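You operate a simulated robot arm through the tools that you are given. There is no shell and no other tool.

You are at the controls of a simulated robot arm. One attempt, no reset.

Task
Wind the purple cone's yarn on to the winder's peg stand and put that in the wooden tray.
Fine: cone in the holder, clip lever shut to wind and open again after; wind till the cone is bare; leave the other cones and the spare peg stand. Set down upright: peg stand.
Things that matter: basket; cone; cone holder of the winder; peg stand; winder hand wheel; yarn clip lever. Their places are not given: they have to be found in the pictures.

The check looks at the end state, three seconds after you hand in, the way a careful person would. Anything else that was tipped, shoved, dropped, spilled or broken makes it a failure.

Robot
A 6-joint arm with a two-finger parallel gripper, fixed in place. Base frame: the origin is at the foot of the arm, x ahead of it, y to its left, z up; the work surface is at about z = 0.74. Lengths are in m, angles in rad, forces in N, time in s.
With the tool pointing down near the work surface it reaches from about 0.26 to 0.68 m from the base axis. Its first joint turns from -1.152 to 1.152 rad. Payload 2.9 kg.
Tool frame: the origin (TCP) lies between the finger pads and is the grasp point; the fingertips stand 0.03 m ahead of it; z points along the fingers, y is the line along which they close. Largest opening 0.11 m; finger width 0.02, thickness 0.01; the body of the gripper, 0.048 by 0.112 m, starts 0.055 m behind the TCP.
Orientation is that of the tool frame in the base frame, as a unit quaternion [x, y, z, w]. With the fingers straight down and closing along the base's y, the tool's x points along the base's -x, its y along +y and its z along -z.

Tools
- The arm moves only by the tool send_rows. Its argument "steps" is a list of rows, each an object of numbers (a shift or turn left out is 0, a gripper value left out holds the last): "tx", "ty", "tz": the shift along the tool's x, y, z in units of 50 mm (1.0 is 50 mm); "ax", "ay", "az": the turn, a rotation vector about the tool's x, y, z in units of 6 degrees (1.0 is 6 degrees); "grip": the finger opening in cm, from 0 to 11. In form: [{"tx": .., "ty": .., "tz": .., "ax": .., "ay": .., "az": .., "grip": ..}, ...]. A call has 1 to 20 rows; each row shifts and turns the commanded pose from where the row before left it, along the tool's axes as they then stand. A call with a number of a shift or a turn outside -1 to 1 is refused whole. Rows are played at 5 a second. More than 0.05 m and 0.15 rad between two rows, or a gripper value outside its range, and nothing of the call is played. Where a pose cannot be reached the arm comes as near as it can. A force on the tool above 90 N (or 10 N above the force at the start of the call, whichever is more), or a blocked arm, ends the call early, and 0.2 s more pass. The fingers move at their own pace (about 0.108 m/s each) and stop on an object; they squeeze with about 42 N. The grip force told is the motor's: it shows also when the fingers shut on nothing. Time passes only in rows, and 0.2 s behind the last, so rows that do not move let the fingers close. It gives the time, the measured TCP pose, the force on the tool (base axes), the opening and the grip force at its end, in the units of the frame above (readings bear some noise), with the torque about the TCP (base axes, N m) and any sound that the robot's microphone picked up, and new pictures: "show" is both (left out), scene, wrist or none.
- Cameras (640 x 400 px; columns grow to the right, rows downward): "scene" is fixed at [0.0687, 0.429, 1.3823]; the picture's right is [-0.82, -0.58, 0.00], its down [-0.35, 0.49, -0.80] and it looks along [0.46, -0.65, -0.60] (base axes); focal length 308 px, centre (320, 200). "wrist" rides on the gripper at [0.072, 0.017, -0.103] in the tool frame; the picture's right is [-0.23, 0.97, 0.00], its down [-0.76, -0.18, -0.62] and it looks along [-0.61, -0.14, 0.78] (tool axes); focal length 222 px, centre (320, 200).
- probe_pixels(camera, pixels): for up to 12 pixels [column, row] of the newest picture of that camera ("zoom" is the newest enlarged one), the place [x, y, z] in the base frame of the surface seen there, good to about 0.002 m. The clock stands still meanwhile.
- inspect(camera, box): a new picture of the part [left, top, right, bottom] of that camera's present view, enlarged. The clock stands still meanwhile.
- job_done(): hands the job in; it is judged then, once.

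Unless the task says otherwise, let go and move clear before handing in.

The tools are called as name(argument=value, ...) on one line, values as JSON. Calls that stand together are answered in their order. send_rows: Moves the arm, as the interface text tells. Its arguments: {"type":"object","properties":{"steps":{"type":"array","items":{"type":"object","properties":{"tx":{"type":"number"},"ty":{"type":"number"},"tz":{"type":"number"},"ax":{"type":"number"},"ay":{"type":"number"},"az":{"type":"number"},"grip":{"type":"number"}}}},"show":{"type":"string","enum":["both","scene","wrist","none"]}},"required":["steps"]} The other tools are called the same way: probe_pixels (camera, pixels) gives the place of the surface under pixels of a picture; inspect (camera, box) takes an enlarged picture of a part of a camera's view; job_done () hands the job in.

At the start:

```text
t: 0.0
position: [0.4997, -0.0248, 1.1325]
tool_rot: [0.0, 1.0, 0.0, 0.0]
wrist_force: [-0.1, -1.0, -1.0]
torque: [0.03, -0.03, 0.01]
finger_gap: 0.1101
gripper_force: 0.0
```

scene: 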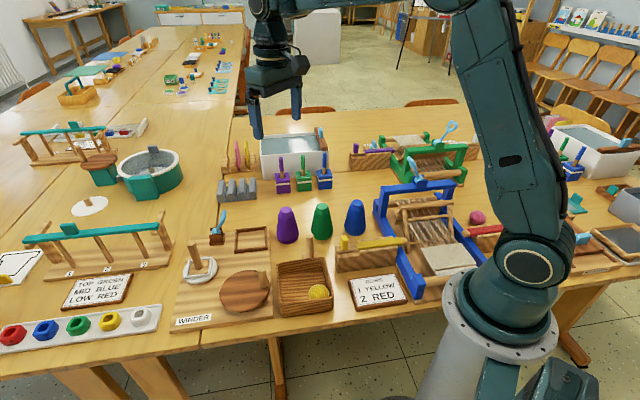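
wrist: 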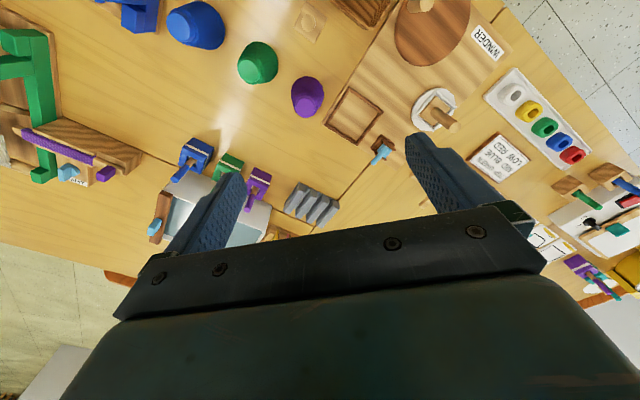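

The scene shows the winder board around (225,280) with the peg on a white ring (200,270), a wheel (245,290), a square frame (252,238) and a blue lever (217,228); the purple cone is at (288,225) and a wooden tray at (305,285). I'll take enlarged views before moving.

inspect(camera="scene", box=[160, 190, 360, 335])

inspect(camera="wrist", box=[230, 0, 530, 190])

```text
2.76 times, centred on (260, 262) of scene
```

zoom: 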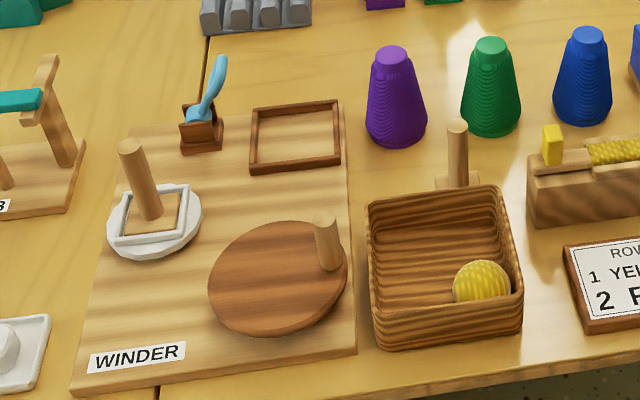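

```text
2.11 times, centred on (380, 95) of wrist
```

zoom: 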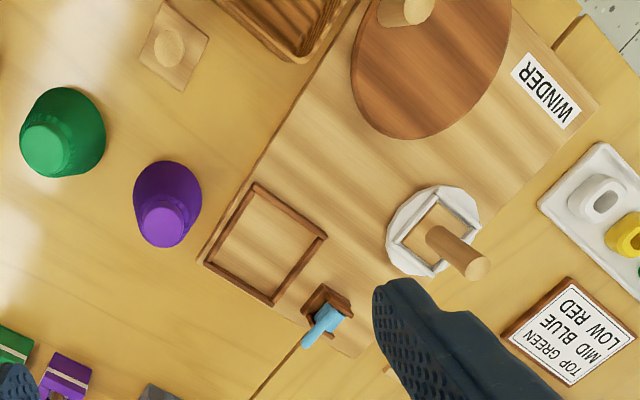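

The enlarged views show the peg stand in a white square holder, the cone frame, the lever and the wheel with a knob. I'll probe their places in the wrist zoom now.

probe_pixels(camera="zoom", pixels=[[165, 225], [255, 185], [325, 237], [273, 303], [204, 263], [265, 245], [325, 318], [308, 340], [478, 268], [440, 225], [405, 12], [430, 80]])

inspect(camera="scene", box=[160, 190, 360, 335])

```text
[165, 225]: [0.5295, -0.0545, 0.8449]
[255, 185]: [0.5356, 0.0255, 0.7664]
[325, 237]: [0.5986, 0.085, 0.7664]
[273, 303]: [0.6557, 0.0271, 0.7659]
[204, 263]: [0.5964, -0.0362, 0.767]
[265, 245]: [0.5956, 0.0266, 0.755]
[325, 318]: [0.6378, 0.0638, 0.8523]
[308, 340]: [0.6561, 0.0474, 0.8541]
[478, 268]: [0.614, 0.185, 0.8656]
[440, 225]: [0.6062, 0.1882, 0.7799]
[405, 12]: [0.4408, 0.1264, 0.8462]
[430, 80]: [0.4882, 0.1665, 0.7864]
```

```text
2.76 times, centred on (260, 262) of scene
```

zoom: 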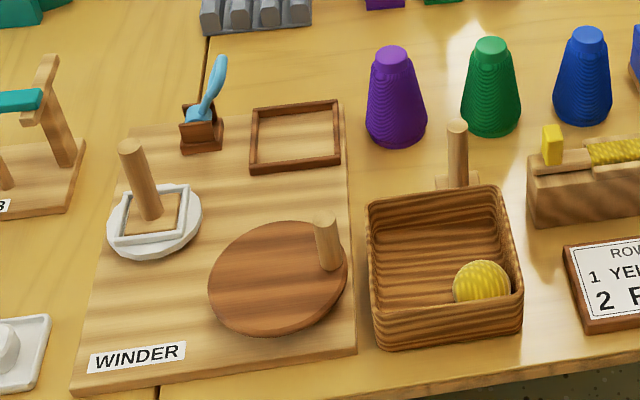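

The board top is at z≈0.755 and the frame is centred near (0.597, 0.025), turned 45°. Next I probe the cone, lever, wheel knob, peg stand and basket in the scene zoom.

probe_pixels(camera="zoom", pixels=[[391, 50], [397, 143], [369, 125], [426, 125], [396, 95], [220, 60], [206, 108], [185, 108], [201, 148], [129, 146], [150, 205], [326, 220]])

probe_pixels(camera="zoom", pixels=[[330, 265], [270, 275], [210, 285], [345, 280], [290, 225], [275, 333], [375, 205], [497, 190], [520, 295], [375, 320], [430, 260], [484, 275]])

probe_pixels(camera="zoom", pixels=[[457, 126], [458, 180], [125, 238], [184, 195], [146, 195], [118, 243], [188, 187], [185, 234], [135, 200], [155, 235], [108, 222], [200, 210]])

```text
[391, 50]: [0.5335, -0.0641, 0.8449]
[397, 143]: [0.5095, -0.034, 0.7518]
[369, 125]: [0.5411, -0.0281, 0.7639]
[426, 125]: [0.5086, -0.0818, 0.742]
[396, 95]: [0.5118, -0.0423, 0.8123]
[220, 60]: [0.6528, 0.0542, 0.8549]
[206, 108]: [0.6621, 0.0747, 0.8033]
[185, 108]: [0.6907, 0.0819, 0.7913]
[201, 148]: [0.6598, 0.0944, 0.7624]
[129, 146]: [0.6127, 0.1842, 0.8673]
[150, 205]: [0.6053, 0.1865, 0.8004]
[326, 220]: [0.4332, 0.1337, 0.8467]
```

```text
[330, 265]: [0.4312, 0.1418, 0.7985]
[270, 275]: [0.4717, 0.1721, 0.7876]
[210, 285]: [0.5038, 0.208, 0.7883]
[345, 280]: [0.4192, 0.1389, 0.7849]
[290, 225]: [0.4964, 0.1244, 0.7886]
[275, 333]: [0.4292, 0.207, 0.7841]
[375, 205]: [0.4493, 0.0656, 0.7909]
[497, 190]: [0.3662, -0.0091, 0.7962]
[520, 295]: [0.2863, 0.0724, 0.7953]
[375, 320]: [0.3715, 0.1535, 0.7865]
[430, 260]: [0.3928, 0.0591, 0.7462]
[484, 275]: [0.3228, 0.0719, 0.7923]
```

```text
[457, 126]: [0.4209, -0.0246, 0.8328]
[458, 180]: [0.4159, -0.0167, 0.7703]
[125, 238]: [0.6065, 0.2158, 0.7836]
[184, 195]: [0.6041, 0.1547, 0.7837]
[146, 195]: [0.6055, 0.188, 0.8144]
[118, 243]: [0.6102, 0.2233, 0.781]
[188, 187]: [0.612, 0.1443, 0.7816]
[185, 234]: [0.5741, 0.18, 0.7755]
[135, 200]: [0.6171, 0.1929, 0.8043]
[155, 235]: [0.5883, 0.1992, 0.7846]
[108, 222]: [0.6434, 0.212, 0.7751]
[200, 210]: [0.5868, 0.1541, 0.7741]
```

The cone stands near (0.53,-0.057), the wheel centre is near (0.463,0.168) and its knob near (0.435,0.135). I want a closer look at the lever to learn which way it shuts, and at the cones.

inspect(camera="scene", box=[190, 195, 270, 245])

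inspect(camera="wrist", box=[340, 110, 430, 170])

probe_pixels(camera="scene", pixels=[[322, 207], [322, 236], [311, 232], [331, 232], [217, 213], [222, 209], [216, 228], [212, 237], [222, 240], [287, 208], [289, 215], [283, 215]])

```text
8.00 times, centred on (230, 220) of scene
```

zoom: 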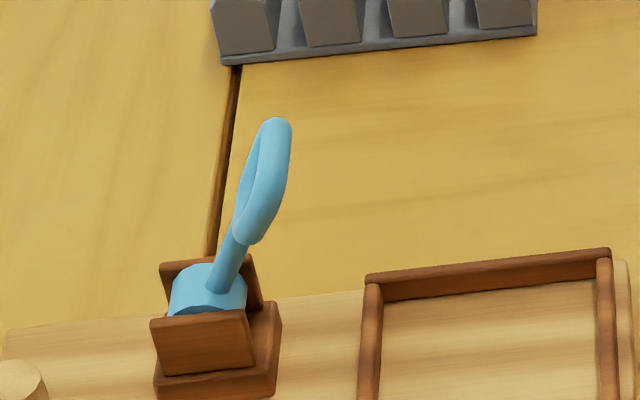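

```text
6.67 times, centred on (385, 140) of wrist
```

zoom: 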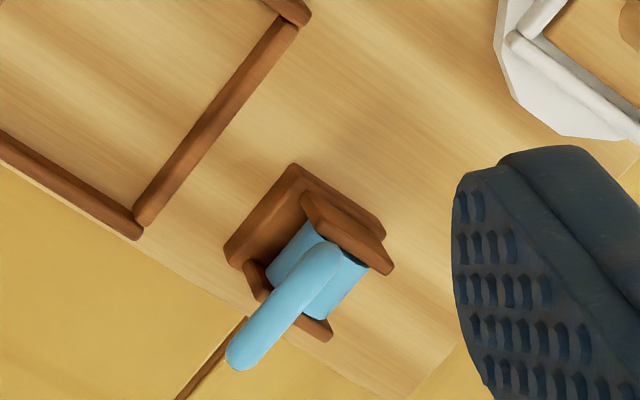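

```text
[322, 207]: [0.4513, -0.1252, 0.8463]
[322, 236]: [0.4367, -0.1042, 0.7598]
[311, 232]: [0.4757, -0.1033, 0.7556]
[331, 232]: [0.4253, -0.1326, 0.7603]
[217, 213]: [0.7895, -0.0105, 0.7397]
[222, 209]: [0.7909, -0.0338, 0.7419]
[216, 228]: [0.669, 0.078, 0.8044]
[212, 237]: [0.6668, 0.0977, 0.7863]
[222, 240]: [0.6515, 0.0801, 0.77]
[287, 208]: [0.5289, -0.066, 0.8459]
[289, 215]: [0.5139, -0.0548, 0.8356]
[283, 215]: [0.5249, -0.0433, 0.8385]
```

The lever is a looped handle on a barrel, leaning toward the cone frame (tip near 0.653,0.054,0.855). First I handle the purple cone: move above it and turn the gripper about 42° so the fingers straddle it clear of the green cone.

send_rows(steps=[{"tx": -0.12, "ty": -0.132, "tz": 0.72, "az": -1, "grip": 9}, {"tx": 0, "ty": 0, "tz": 0.72, "az": -1}, {"tz": 0.72, "az": -1}, {"tz": 0.72, "az": -1}, {"tz": 0.72, "az": -1}, {"az": -1}, {"az": -1}])

```text
t: 1.6
position: [0.5071, -0.032, 0.9526]
tool_rot: [-0.359, 0.933, 0.0, 0.0]
wrist_force: [-0.1, -0.3, 0.4]
torque: [0.03, 0.01, 0.0]
finger_gap: 0.0901
gripper_force: 0.0
```

scene: 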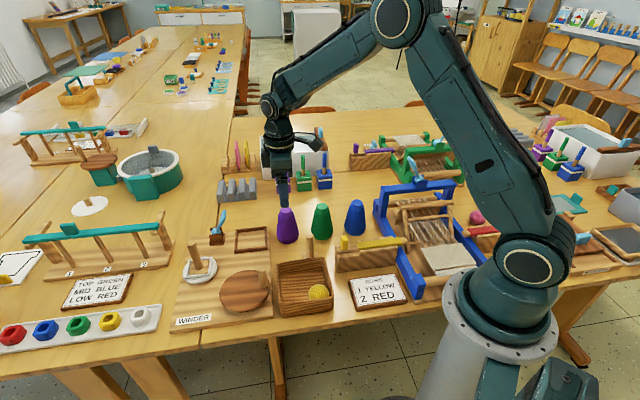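
wrist: 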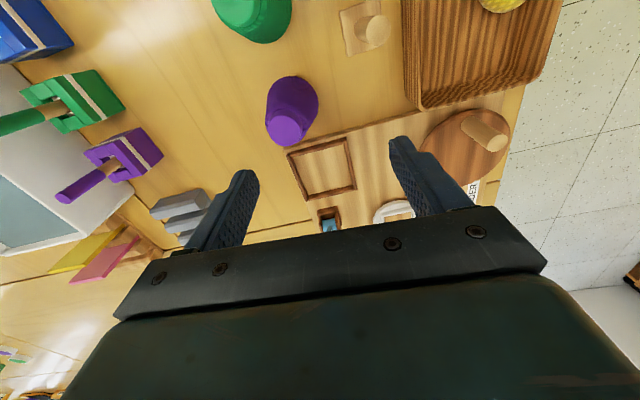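

The gripper turned as wanted (tool y now along (-0.67,0.74)); the cone shows at (292,110) in the wrist view. I'll probe the cone tops and sides more accurately.

probe_pixels(camera="wrist", pixels=[[287, 128], [270, 124], [303, 128], [288, 143], [268, 100], [317, 100], [293, 78], [268, 25], [250, 20], [290, 168], [352, 140], [310, 200]])

inspect(camera="wrist", box=[230, 60, 390, 260])

```text
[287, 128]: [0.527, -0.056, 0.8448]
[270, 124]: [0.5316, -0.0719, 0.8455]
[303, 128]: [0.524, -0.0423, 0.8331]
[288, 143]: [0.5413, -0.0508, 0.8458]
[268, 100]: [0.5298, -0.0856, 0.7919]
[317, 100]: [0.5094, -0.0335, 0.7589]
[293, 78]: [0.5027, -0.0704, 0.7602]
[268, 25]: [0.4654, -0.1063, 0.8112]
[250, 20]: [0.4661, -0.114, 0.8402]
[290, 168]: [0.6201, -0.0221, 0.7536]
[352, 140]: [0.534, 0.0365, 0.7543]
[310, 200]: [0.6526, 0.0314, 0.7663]
```

```text
2.00 times, centred on (310, 160) of wrist
```

zoom: 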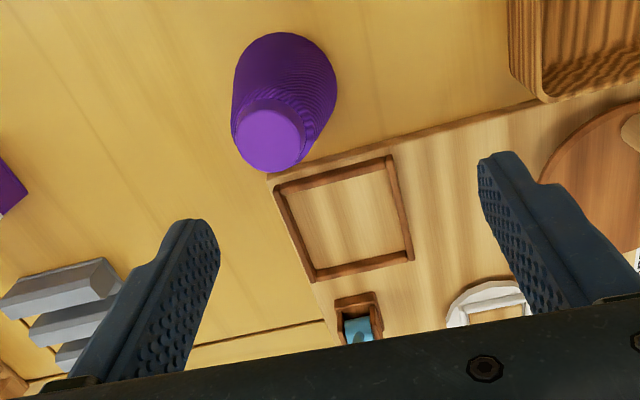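

The cone's axis is at about (0.530,-0.0575), top at 0.845. I shift 34 mm along tool -y over it and descend to z≈0.80 with the fingers open.

send_rows(steps=[{"ty": -0.343}, {"ty": -0.343}, {"tz": 0.7}, {"tz": 0.7}, {"tz": 0.6}, {"tz": 0.55}, {"tz": 0.5}, {}])

```text
t: 3.4
position: [0.5277, -0.0571, 0.8014]
tool_rot: [-0.359, 0.934, 0.0, 0.0]
wrist_force: [0.4, 0.1, 1.0]
torque: [0.01, -0.02, 0.0]
finger_gap: 0.0899
gripper_force: 0.0
```

scene: 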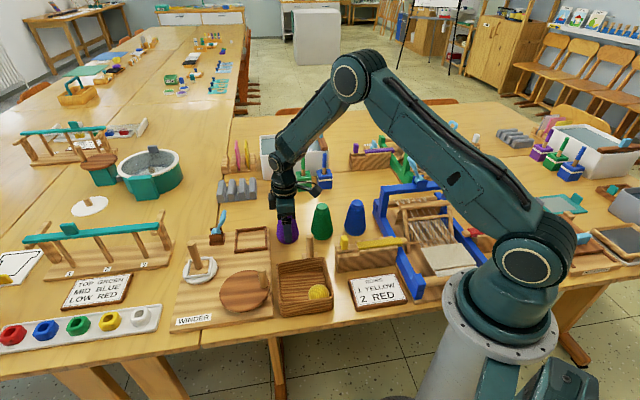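
wrist: 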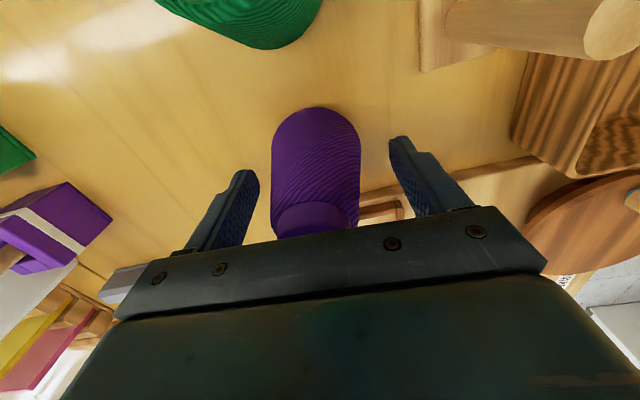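

The cone sits between the finger tips at (258,190) and (390,150), nearly centred. I close on it.

send_rows(steps=[{"grip": 7}, {"grip": 6}, {"grip": 5}, {"grip": 3}, {}])

```text
t: 4.6
position: [0.5275, -0.058, 0.8017]
tool_rot: [-0.359, 0.933, 0.0, 0.0]
wrist_force: [0.3, -0.3, 0.7]
torque: [0.05, 0.02, 0.01]
finger_gap: 0.0542
gripper_force: 41.9
```

scene: 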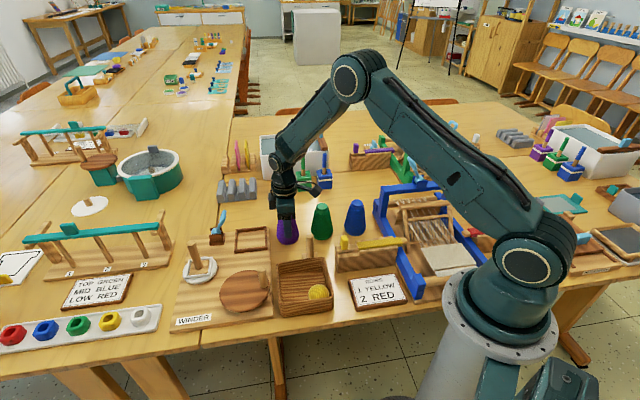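
wrist: 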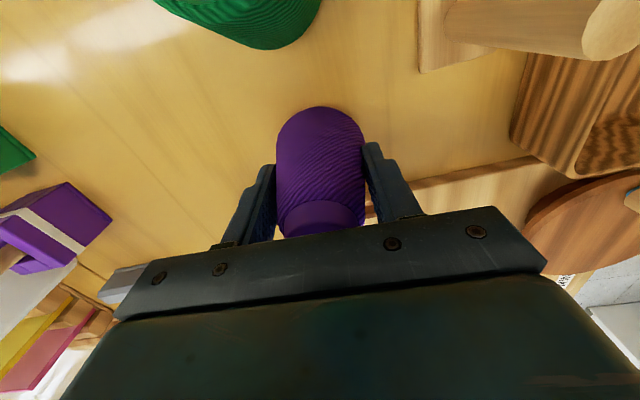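

The fingers hold the cone at a 54 mm gap with 42 N. I lift it slowly and check that it does not slip.

send_rows(steps=[{"tz": -0.1}, {"tz": -0.2}, {"tz": -0.3}, {"tz": -0.4}, {"tz": -0.4}, {}])

```text
t: 6.0
position: [0.5277, -0.0582, 0.8732]
tool_rot: [-0.358, 0.934, 0.0, 0.0]
wrist_force: [0.0, 0.4, -1.7]
torque: [-0.01, 0.03, -0.01]
finger_gap: 0.0424
gripper_force: 41.7
```

scene: 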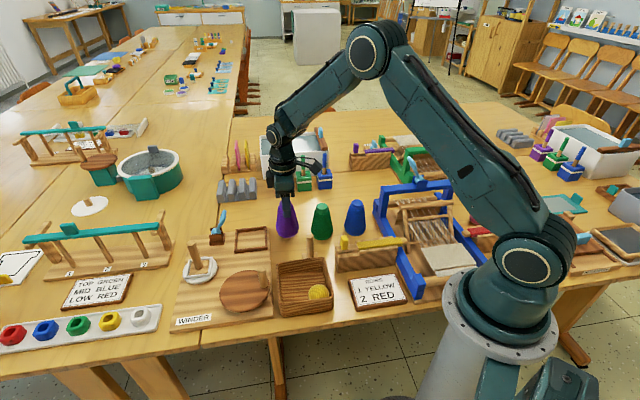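
wrist: 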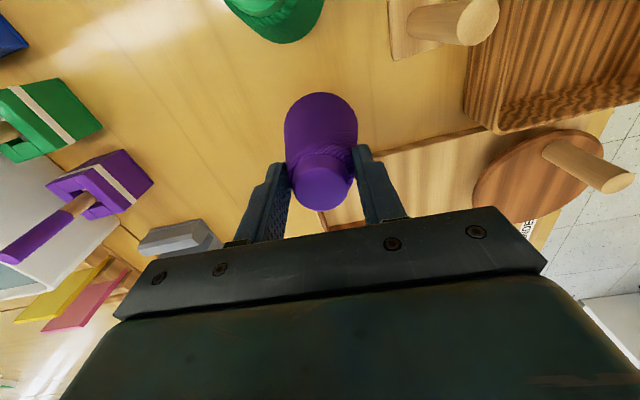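

The gap shrank from 54 to 42 mm, so the cone slid somewhat in the fingers. I'll check in the pictures how high it hangs.

inspect(camera="scene", box=[250, 160, 350, 260])

probe_pixels(camera="wrist", pixels=[[322, 185], [320, 100], [292, 130], [352, 130], [335, 112]])

probe_pixels(camera="scene", pixels=[[288, 240], [288, 236], [288, 230], [280, 235], [297, 235]])

```text
4.00 times, centred on (300, 210) of scene
```

zoom: 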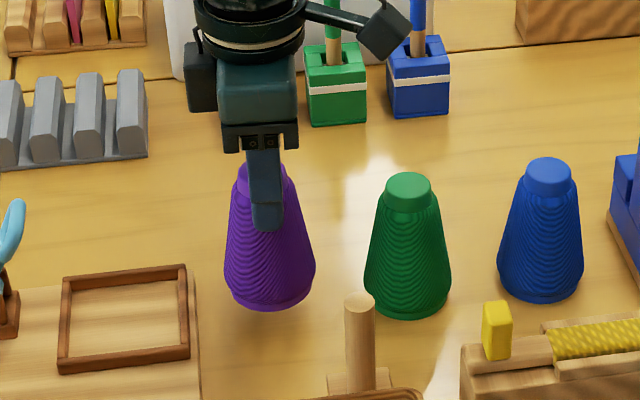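

```text
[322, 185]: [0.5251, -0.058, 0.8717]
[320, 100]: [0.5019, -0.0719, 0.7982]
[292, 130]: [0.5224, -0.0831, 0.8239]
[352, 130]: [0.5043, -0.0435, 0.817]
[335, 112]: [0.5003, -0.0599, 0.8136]
```

```text
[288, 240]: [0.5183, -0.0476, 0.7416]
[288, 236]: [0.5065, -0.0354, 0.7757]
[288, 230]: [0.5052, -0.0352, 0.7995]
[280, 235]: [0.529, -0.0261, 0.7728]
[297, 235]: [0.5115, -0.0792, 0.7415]
```

The cone hangs with its top at z≈0.872 (base ≈0.767) after sliding part way. I wait briefly to see if it creeps.

send_rows(steps=[{}, {}], show="wrist")

probe_pixels(camera="wrist", pixels=[[322, 185], [320, 180], [320, 105]])

```text
t: 6.6
position: [0.5265, -0.059, 0.8728]
tool_rot: [-0.359, 0.933, -0.001, 0.0]
wrist_force: [-0.6, 0.1, -1.9]
torque: [0.01, -0.01, 0.02]
finger_gap: 0.0424
gripper_force: 41.7
```

wrist: 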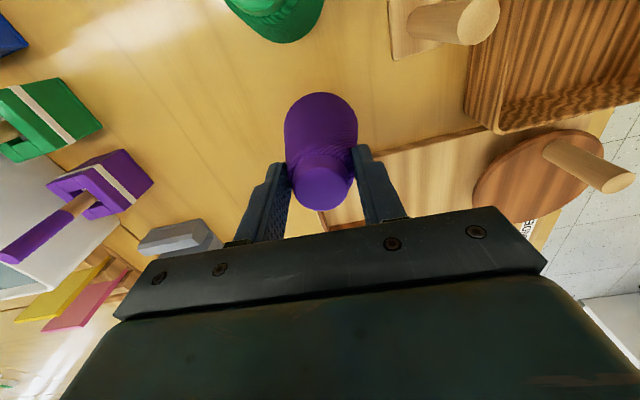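

```text
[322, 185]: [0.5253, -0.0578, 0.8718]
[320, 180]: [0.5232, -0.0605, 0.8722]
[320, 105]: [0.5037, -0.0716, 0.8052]
```

It is stable now (gap 42.4 mm, top still 0.872). I lift another 35 mm gently and watch the gap.

send_rows(steps=[{"tz": -0.1}, {"tz": -0.2}, {"tz": -0.2}, {"tz": -0.2}, {}], show="wrist")

probe_pixels(camera="wrist", pixels=[[322, 185], [320, 180], [320, 105]])

```text
t: 7.8
position: [0.5284, -0.0587, 0.9064]
tool_rot: [-0.358, 0.934, -0.001, 0.0]
wrist_force: [0.2, 0.5, -1.9]
torque: [-0.01, 0.03, 0.02]
finger_gap: 0.0422
gripper_force: 42.0
```

wrist: 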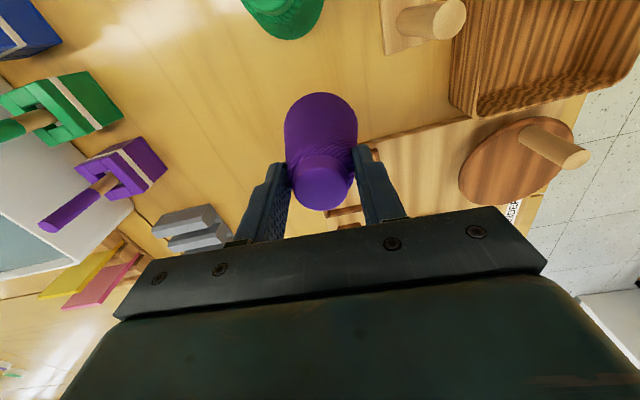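

```text
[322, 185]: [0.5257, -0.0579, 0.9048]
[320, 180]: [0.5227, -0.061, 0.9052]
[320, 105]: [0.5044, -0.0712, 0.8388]
```

The cone now follows without slipping (top 0.905, base about 0.80). I measure its centre relative to the TCP before carrying it to the frame.

inspect(camera="wrist", box=[270, 80, 380, 220])

probe_pixels(camera="wrist", pixels=[[299, 180], [345, 178], [322, 205], [322, 163], [310, 200], [340, 195]])

probe_pixels(camera="scene", pixels=[[237, 231], [269, 227], [237, 251], [270, 247], [253, 239], [240, 236], [266, 246], [247, 250]])

```text
2.86 times, centred on (325, 150) of wrist
```

zoom: 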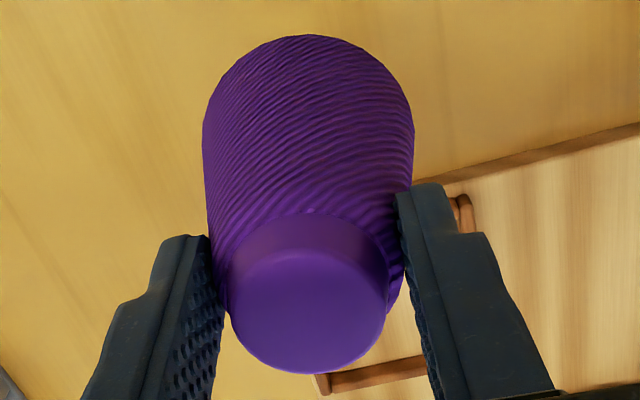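

```text
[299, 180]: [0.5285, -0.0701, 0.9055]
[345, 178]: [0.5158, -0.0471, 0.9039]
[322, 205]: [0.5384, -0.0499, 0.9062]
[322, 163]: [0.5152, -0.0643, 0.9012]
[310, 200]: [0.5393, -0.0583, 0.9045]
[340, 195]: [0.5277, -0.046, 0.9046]
```

```text
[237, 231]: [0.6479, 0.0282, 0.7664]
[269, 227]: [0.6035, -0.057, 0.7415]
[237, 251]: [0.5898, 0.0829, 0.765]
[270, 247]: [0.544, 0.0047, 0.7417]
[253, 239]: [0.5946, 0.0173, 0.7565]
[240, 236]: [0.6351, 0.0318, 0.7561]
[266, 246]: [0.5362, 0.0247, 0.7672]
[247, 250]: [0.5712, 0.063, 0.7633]
```

The cone's axis lies within about 2 mm of the TCP. I carry it level to above the frame centre (0.597,0.025).

send_rows(steps=[{"tx": -0.25, "ty": 0.04}, {"tx": -0.45, "ty": 0.06}, {"tx": -0.5, "ty": 0.07}, {"tx": -0.45, "ty": 0.06}, {"tx": -0.3, "ty": 0.05}, {"tx": -0.2, "ty": 0.03}, {}])

```text
t: 9.4
position: [0.5976, 0.0262, 0.9044]
tool_rot: [-0.358, 0.934, 0.0, 0.0]
wrist_force: [0.5, 0.1, -2.3]
torque: [0.04, -0.01, 0.04]
finger_gap: 0.0424
gripper_force: 41.3
```

scene: 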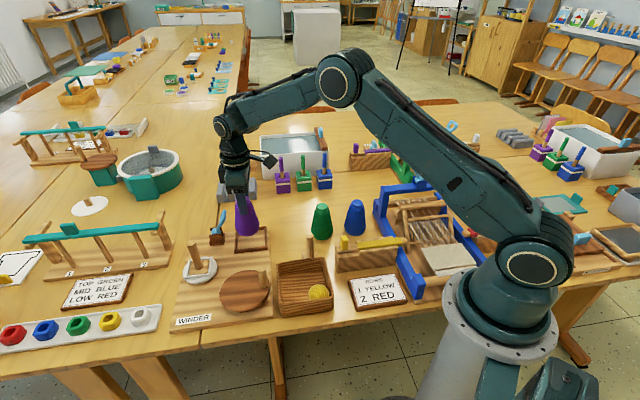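
wrist: 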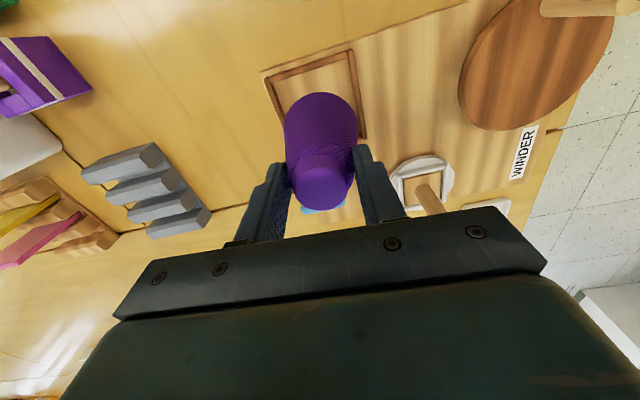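

The cone is above the frame (scene (247,222)); the lever stays clear beyond it. I lower it about 42 mm, slowly at the end.

send_rows(steps=[{"tz": 0.2}, {"tz": 0.2}, {"tz": 0.15}, {"tz": 0.1}, {"tz": 0.08}, {"tz": 0.05}, {}])

inspect(camera="scene", box=[200, 180, 300, 260])

```text
t: 11.0
position: [0.5978, 0.0267, 0.8661]
tool_rot: [-0.359, 0.933, 0.0, 0.0]
wrist_force: [0.7, 0.0, -0.9]
torque: [0.01, -0.01, -0.01]
finger_gap: 0.0424
gripper_force: 42.2
```

scene: 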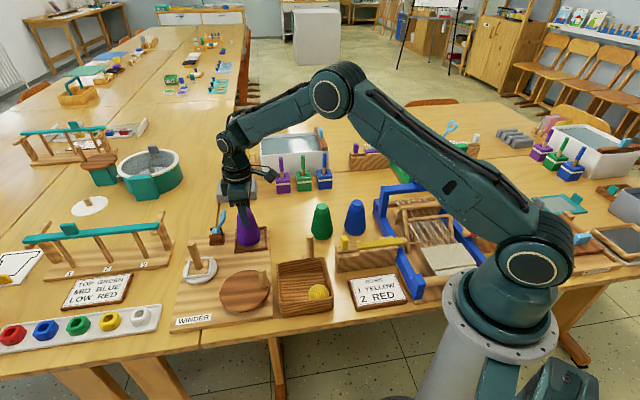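
wrist: 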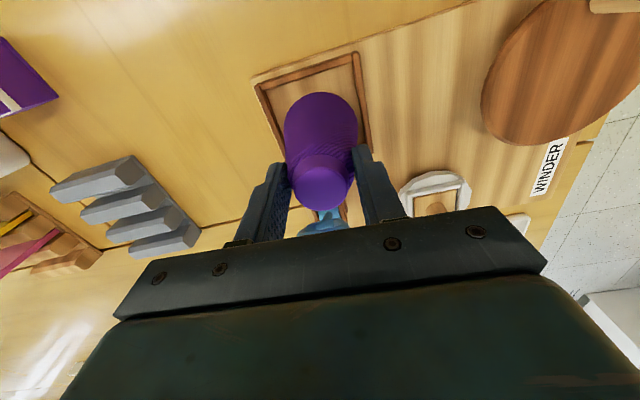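

```text
5.00 times, centred on (250, 220) of scene
```

zoom: 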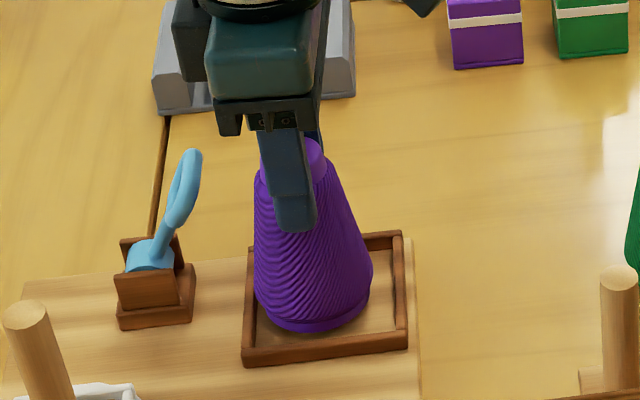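

The cone base is about 5 mm above the board and appears closer to the frame's left side than the right in this view; I'll measure base and frame edges.

probe_pixels(camera="zoom", pixels=[[310, 330], [260, 290], [368, 280], [285, 318], [345, 315], [258, 262], [245, 360], [405, 342], [397, 235], [375, 310], [258, 340], [310, 320]])

inspect(camera="wrist", box=[240, 40, 400, 240])

```text
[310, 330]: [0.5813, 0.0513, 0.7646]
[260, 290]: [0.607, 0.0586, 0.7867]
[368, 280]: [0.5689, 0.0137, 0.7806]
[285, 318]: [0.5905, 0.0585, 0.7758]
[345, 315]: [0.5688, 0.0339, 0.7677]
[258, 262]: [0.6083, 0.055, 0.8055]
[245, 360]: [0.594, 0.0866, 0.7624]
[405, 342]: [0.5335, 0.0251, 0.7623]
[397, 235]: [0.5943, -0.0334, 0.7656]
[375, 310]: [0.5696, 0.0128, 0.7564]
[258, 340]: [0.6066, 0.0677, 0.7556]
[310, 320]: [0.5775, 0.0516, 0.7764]
```

```text
2.00 times, centred on (320, 140) of wrist
```

zoom: 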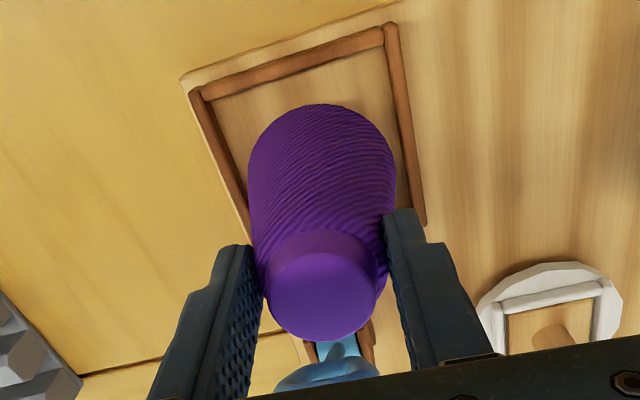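

The cone's base centre is near (0.5985,0.0285), about 3 mm off toward the lever side. I shift 3 mm along tool +x and lower the last few mm.

send_rows(steps=[{"tx": 0.06}, {"tz": 0.04}, {"tz": 0.04}, {"tz": 0.03}, {}])

inspect(camera="scene", box=[200, 180, 300, 260])

```text
t: 12.2
position: [0.5966, 0.0236, 0.8612]
tool_rot: [-0.358, 0.934, 0.001, 0.001]
wrist_force: [0.5, 0.1, -1.7]
torque: [-0.01, 0.01, -0.04]
finger_gap: 0.0422
gripper_force: 42.5
```

scene: 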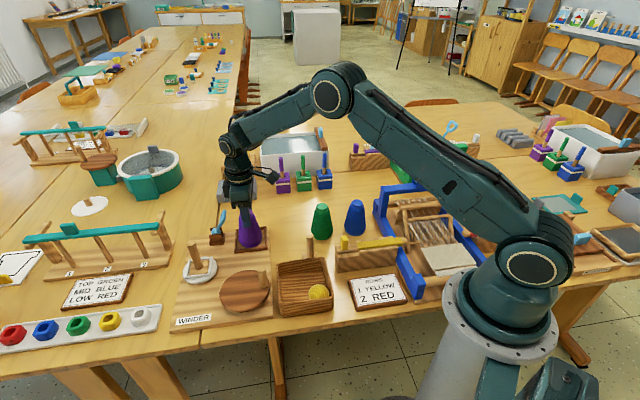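
wrist: 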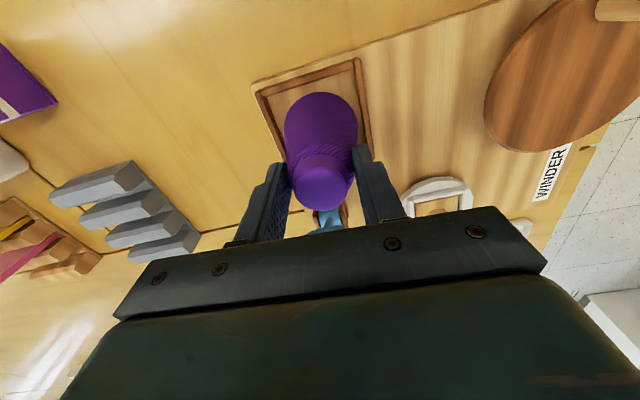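

```text
5.00 times, centred on (250, 220) of scene
```

zoom: 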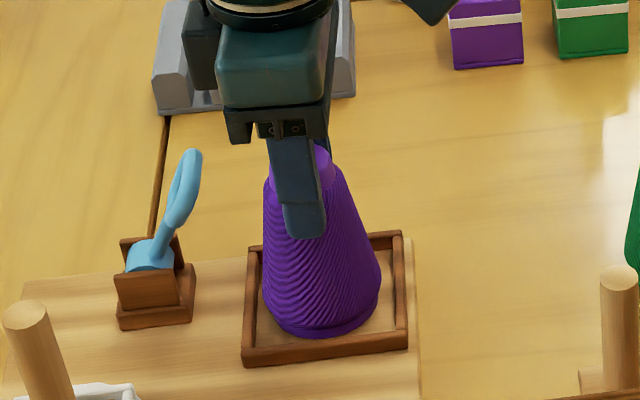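

Now it is centred in the frame, still hanging by a hair (force -1.7 N). I lower a few more millimetres until it bears.

send_rows(steps=[{"tz": 0.03}, {"tz": 0.02}, {}], show="none")

```text
t: 13.0
position: [0.5963, 0.0233, 0.8597]
tool_rot: [-0.359, 0.933, 0.001, -0.001]
wrist_force: [-1.3, -0.5, 4.4]
torque: [-0.14, 0.1, -0.04]
finger_gap: 0.0425
gripper_force: 42.2
```

The cone now bears on the board (+4.4 N). I release it and rise straight up.

send_rows(steps=[{"grip": 5}, {"grip": 6.5}, {"grip": 8}, {}, {"tz": -0.5}, {"tz": -0.8}, {"tz": -0.8}, {}])

inspect(camera="scene", box=[200, 180, 300, 260])

```text
t: 14.8
position: [0.5977, 0.0225, 0.9644]
tool_rot: [-0.359, 0.934, 0.0, 0.0]
wrist_force: [0.3, -0.2, 0.5]
torque: [0.02, 0.01, 0.01]
finger_gap: 0.0799
gripper_force: 0.0
```

scene: 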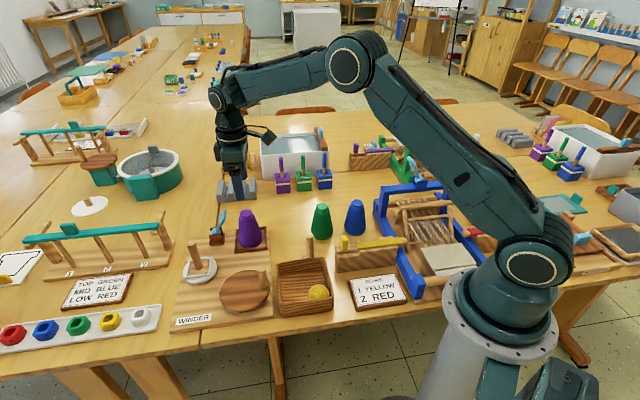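
wrist: 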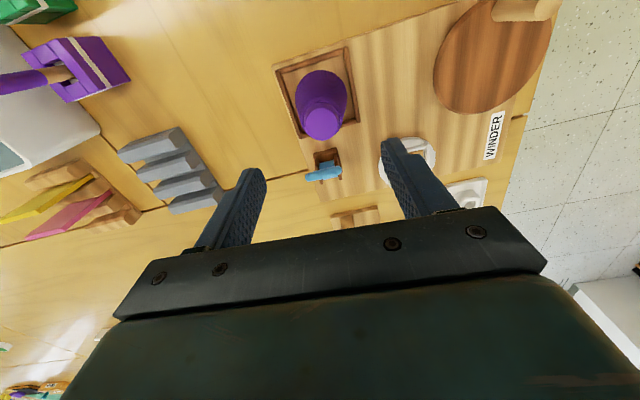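

```text
5.00 times, centred on (250, 220) of scene
```

zoom: 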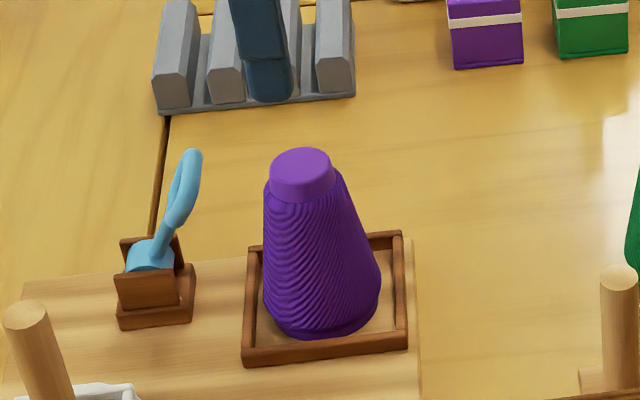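

The cone stands upright in the frame. Now I study the lever (wrist (325,172), scene zoom (175,200)) from both cameras.

inspect(camera="wrist", box=[290, 140, 370, 190])

probe_pixels(camera="zoom", pixels=[[160, 280], [200, 270], [250, 270], [300, 250], [340, 230], [250, 200], [270, 180], [390, 300], [380, 250], [330, 300], [310, 130], [220, 280]])

inspect(camera="scene", box=[200, 200, 250, 250])

```text
8.00 times, centred on (330, 165) of wrist
```

zoom: 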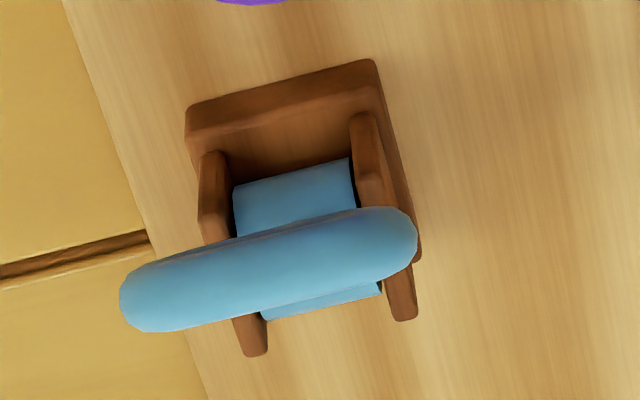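

```text
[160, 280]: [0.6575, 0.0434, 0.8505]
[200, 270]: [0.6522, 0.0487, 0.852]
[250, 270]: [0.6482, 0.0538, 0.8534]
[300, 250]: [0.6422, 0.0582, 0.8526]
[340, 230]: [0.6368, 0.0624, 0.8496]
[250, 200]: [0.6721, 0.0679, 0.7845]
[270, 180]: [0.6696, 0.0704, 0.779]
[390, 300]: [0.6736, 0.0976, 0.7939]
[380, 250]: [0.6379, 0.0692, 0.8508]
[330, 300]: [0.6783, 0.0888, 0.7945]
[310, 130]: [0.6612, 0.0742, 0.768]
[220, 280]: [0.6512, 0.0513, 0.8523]
```

```text
8.00 times, centred on (225, 225) of scene
```

zoom: 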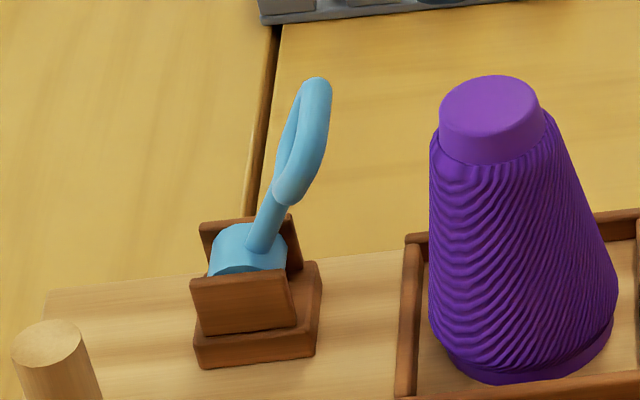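

The loop's bar runs along tool y, from about (0.660,0.040) to (0.635,0.067) at z≈0.853, leaning 29° toward the cone from a barrel near (0.674,0.080,0.79). I'll straddle the loop with the fingers (tool y parallel to the barrel) and approach from above.

send_rows(steps=[{"tx": -0.42, "ty": -0.06, "grip": 7}, {"tx": -0.42, "ty": -0.06}, {"tx": -0.41, "ty": -0.06}, {"tz": 0.5}, {"tz": 0.6}, {}])

inspect(camera="scene", box=[180, 170, 280, 250])

```text
t: 16.2
position: [0.6507, 0.0596, 0.9061]
tool_rot: [-0.358, 0.934, 0.0, 0.0]
wrist_force: [-0.1, 0.5, -0.2]
torque: [0.03, 0.02, -0.01]
finger_gap: 0.07
gripper_force: 0.1
```

scene: 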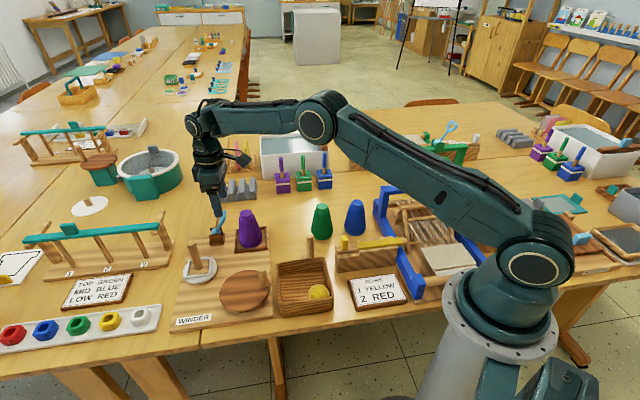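
wrist: 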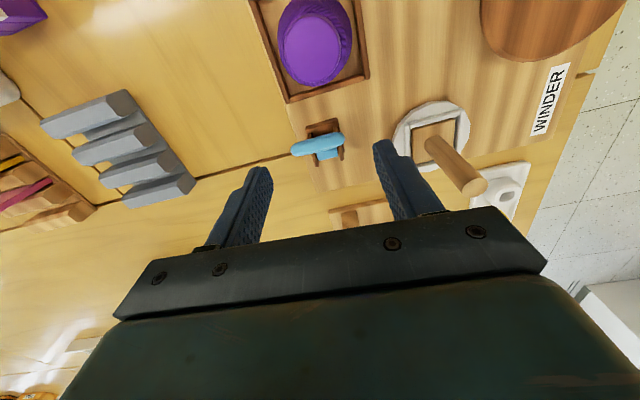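

```text
5.00 times, centred on (230, 210) of scene
```

zoom: 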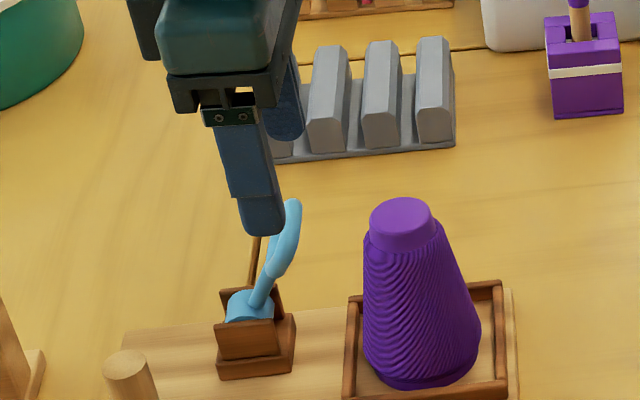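

The loop (wrist (317,145)) lies between the finger tips. I descend 60 mm to straddle it and close on it.

send_rows(steps=[{"tz": 0.5}, {"tz": 0.4}, {"tz": 0.3}, {}])

inspect(camera="scene", box=[180, 170, 280, 250])

```text
t: 17.2
position: [0.65, 0.061, 0.8474]
tool_rot: [-0.358, 0.934, 0.0, 0.0]
wrist_force: [0.3, 0.2, 0.5]
torque: [-0.02, 0.05, 0.03]
finger_gap: 0.0699
gripper_force: 0.1
```

scene: 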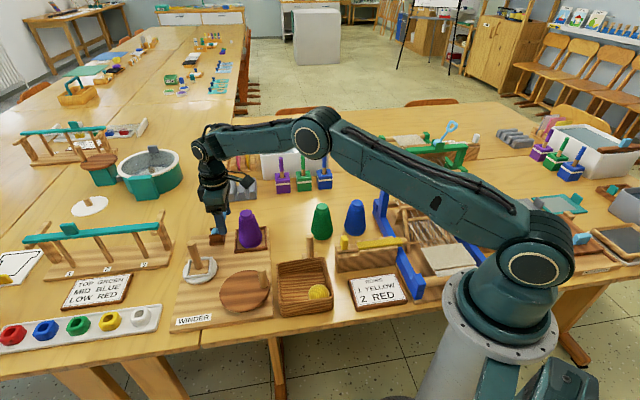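
wrist: 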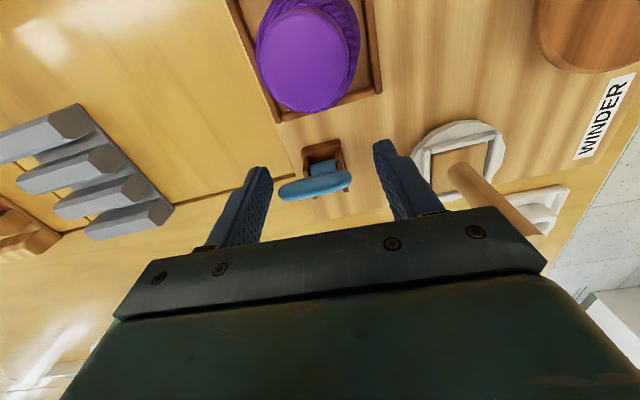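

```text
5.00 times, centred on (230, 210) of scene
```

zoom: 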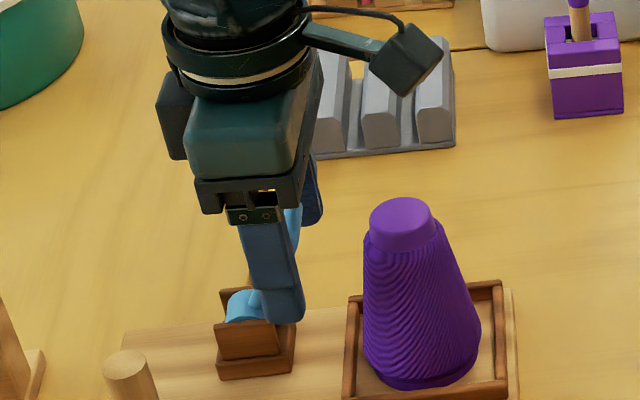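

The fingers straddle the loop (wrist (315,183)); I check its ends precisely to centre the grip.

probe_pixels(camera="wrist", pixels=[[282, 192], [290, 190], [300, 188], [315, 185], [330, 182], [345, 179], [349, 178], [322, 165]])

```text
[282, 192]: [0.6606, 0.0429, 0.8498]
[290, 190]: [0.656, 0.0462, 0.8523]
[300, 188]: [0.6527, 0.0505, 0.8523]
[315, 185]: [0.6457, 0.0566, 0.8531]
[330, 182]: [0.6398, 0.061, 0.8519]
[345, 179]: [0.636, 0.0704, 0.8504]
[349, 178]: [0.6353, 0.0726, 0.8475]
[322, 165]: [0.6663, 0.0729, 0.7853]
```

The loop's centre is within 4 mm of the TCP. I close the fingers on it.

send_rows(steps=[{"tx": 0.06, "grip": 5.5}, {"grip": 4.5}, {"grip": 3}, {}])

```text
t: 18.2
position: [0.6497, 0.0552, 0.8494]
tool_rot: [-0.355, 0.935, -0.001, 0.004]
wrist_force: [28.5, -22.8, -6.5]
torque: [-0.42, -0.13, 0.37]
finger_gap: 0.0444
gripper_force: 44.9
```

scene: 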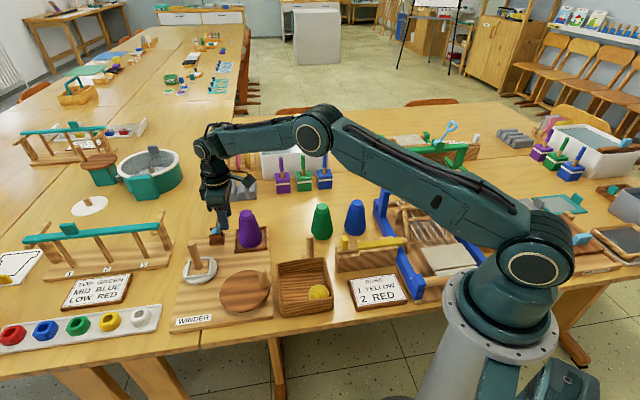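
wrist: 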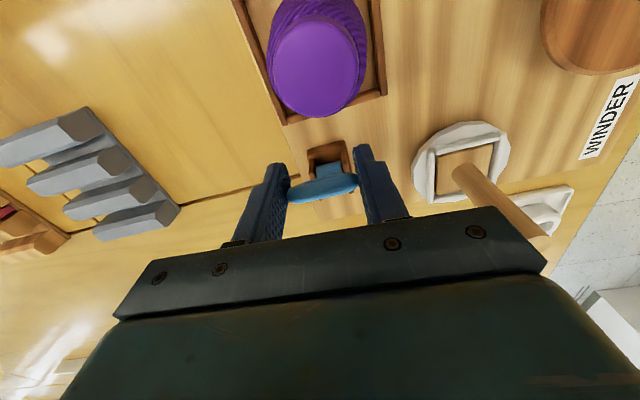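

The loop is gripped (gap 44 mm), but there's a 36 N side load along tool -y, so I shift the command about 4 mm that way to relieve it.

send_rows(steps=[{"ty": -0.08}, {}], show="none")

```text
t: 18.8
position: [0.6489, 0.055, 0.8494]
tool_rot: [-0.358, 0.934, -0.001, 0.001]
wrist_force: [10.5, -13.2, 6.4]
torque: [0.02, -0.03, -0.29]
finger_gap: 0.0441
gripper_force: 45.0
```

Side load has dropped to 17 N. I relieve a bit more and then try a small arc move of the lever toward +u (away from the cone), watching the force.

send_rows(steps=[{"ty": -0.05}, {"tx": -0.0875, "tz": -0.0485}, {"tx": -0.0875, "tz": -0.0485}, {}])

inspect(camera="scene", box=[180, 170, 280, 250])

```text
t: 19.8
position: [0.6531, 0.0604, 0.8509]
tool_rot: [-0.361, 0.933, 0.002, -0.005]
wrist_force: [-24.0, 1.5, -3.4]
torque: [-0.91, 0.81, 0.57]
finger_gap: 0.0441
gripper_force: 45.0
```

scene: 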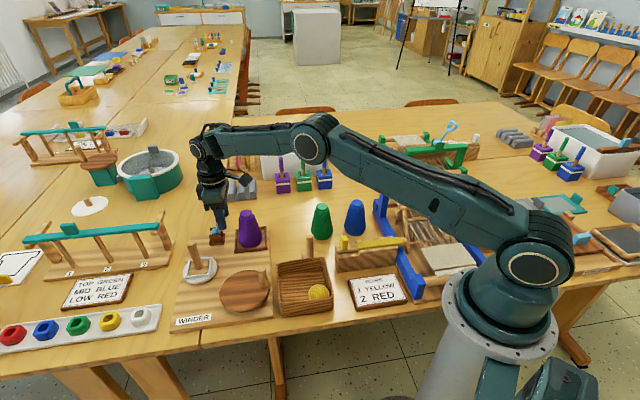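
wrist: 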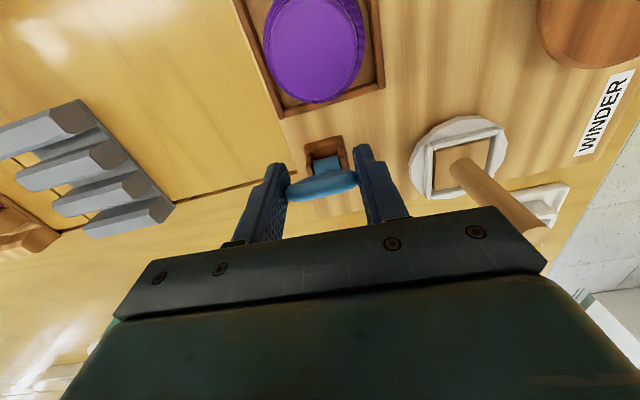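

```text
5.00 times, centred on (230, 210) of scene
```

zoom: 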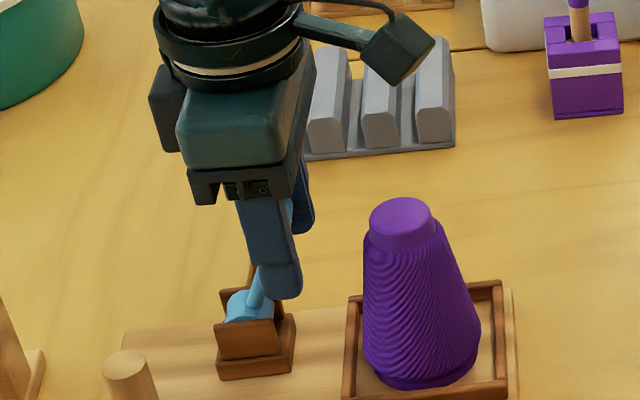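

The lever resists: about 17 N along u, with 1.2 N m torsion from the grip. I check whether the loop has actually moved.

probe_pixels(camera="wrist", pixels=[[295, 192], [305, 190], [320, 186], [335, 182], [350, 178], [325, 165]])

inspect(camera="wrist", box=[260, 120, 400, 220])

```text
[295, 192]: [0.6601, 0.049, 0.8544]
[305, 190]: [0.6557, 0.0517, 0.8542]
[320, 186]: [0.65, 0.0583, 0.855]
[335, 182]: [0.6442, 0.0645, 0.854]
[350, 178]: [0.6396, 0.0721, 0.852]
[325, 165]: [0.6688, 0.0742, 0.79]
```

```text
4.00 times, centred on (330, 170) of wrist
```

zoom: 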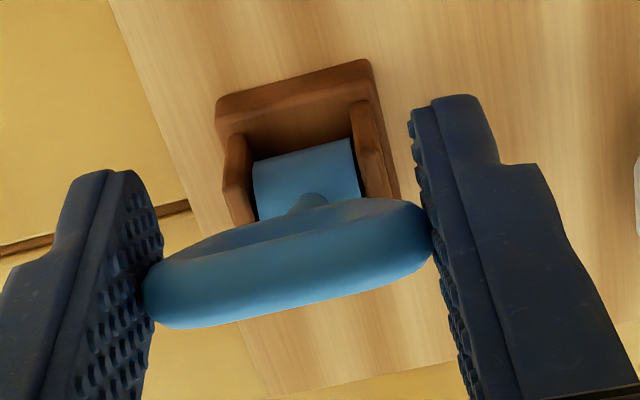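

The loop moved about 4 mm, so it does turn this way. I check that the winder board hasn't shifted under those forces.

probe_pixels(camera="scene", pixels=[[237, 251], [266, 246], [194, 247], [282, 275], [175, 329], [271, 317]])

inspect(camera="scene", box=[160, 190, 360, 335])

```text
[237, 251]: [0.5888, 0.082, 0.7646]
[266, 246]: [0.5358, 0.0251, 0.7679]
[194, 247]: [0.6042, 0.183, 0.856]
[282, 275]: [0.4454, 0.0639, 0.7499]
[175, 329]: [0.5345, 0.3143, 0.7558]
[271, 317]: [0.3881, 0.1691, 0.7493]
```

```text
2.76 times, centred on (260, 262) of scene
```

zoom: 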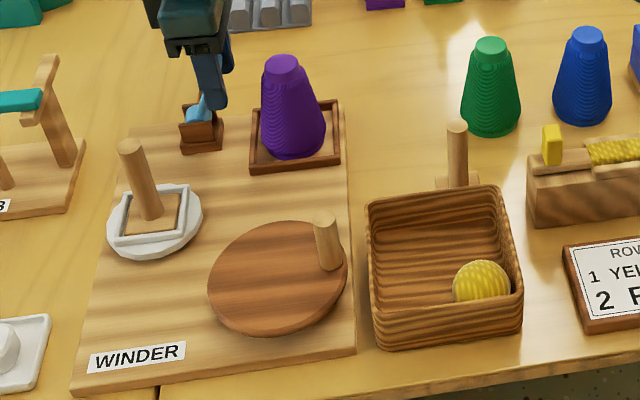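

The board has not moved. I continue the arc slowly, still gripping, about 16° more.

send_rows(steps=[{"tx": -0.094, "tz": -0.034}, {"tx": -0.095, "tz": -0.027}, {"tx": -0.097, "tz": -0.02}, {"tx": -0.098, "tz": -0.014}, {}])

probe_pixels(camera="wrist", pixels=[[305, 190], [320, 186], [335, 182], [325, 165]])

```text
t: 21.0
position: [0.6669, 0.0739, 0.8562]
tool_rot: [-0.359, 0.933, 0.002, -0.008]
wrist_force: [-37.0, 15.5, -5.6]
torque: [-0.79, 0.8, 0.47]
finger_gap: 0.0443
gripper_force: 44.5
```

scene: 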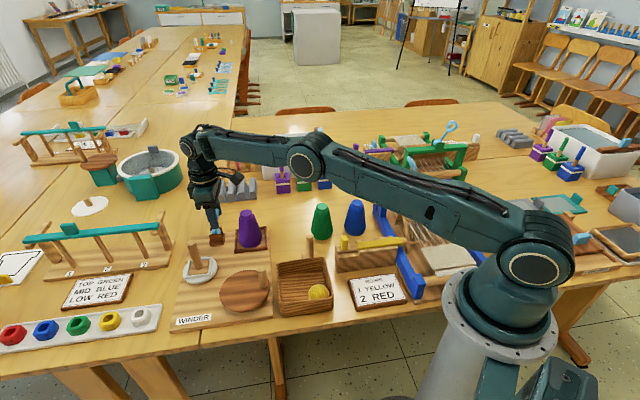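
wrist: 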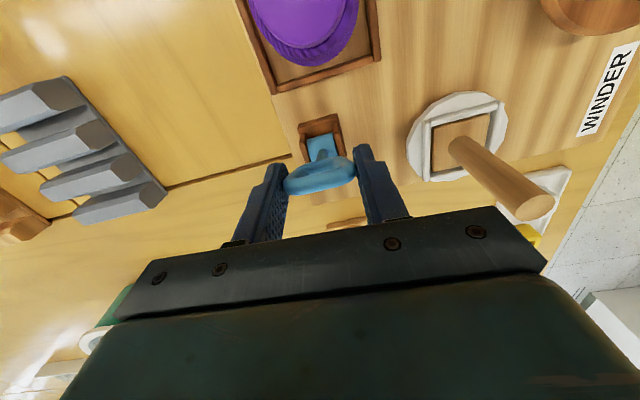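

```text
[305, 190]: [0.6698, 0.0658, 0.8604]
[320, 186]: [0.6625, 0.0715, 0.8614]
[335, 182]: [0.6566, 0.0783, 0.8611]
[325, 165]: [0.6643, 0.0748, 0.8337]
```

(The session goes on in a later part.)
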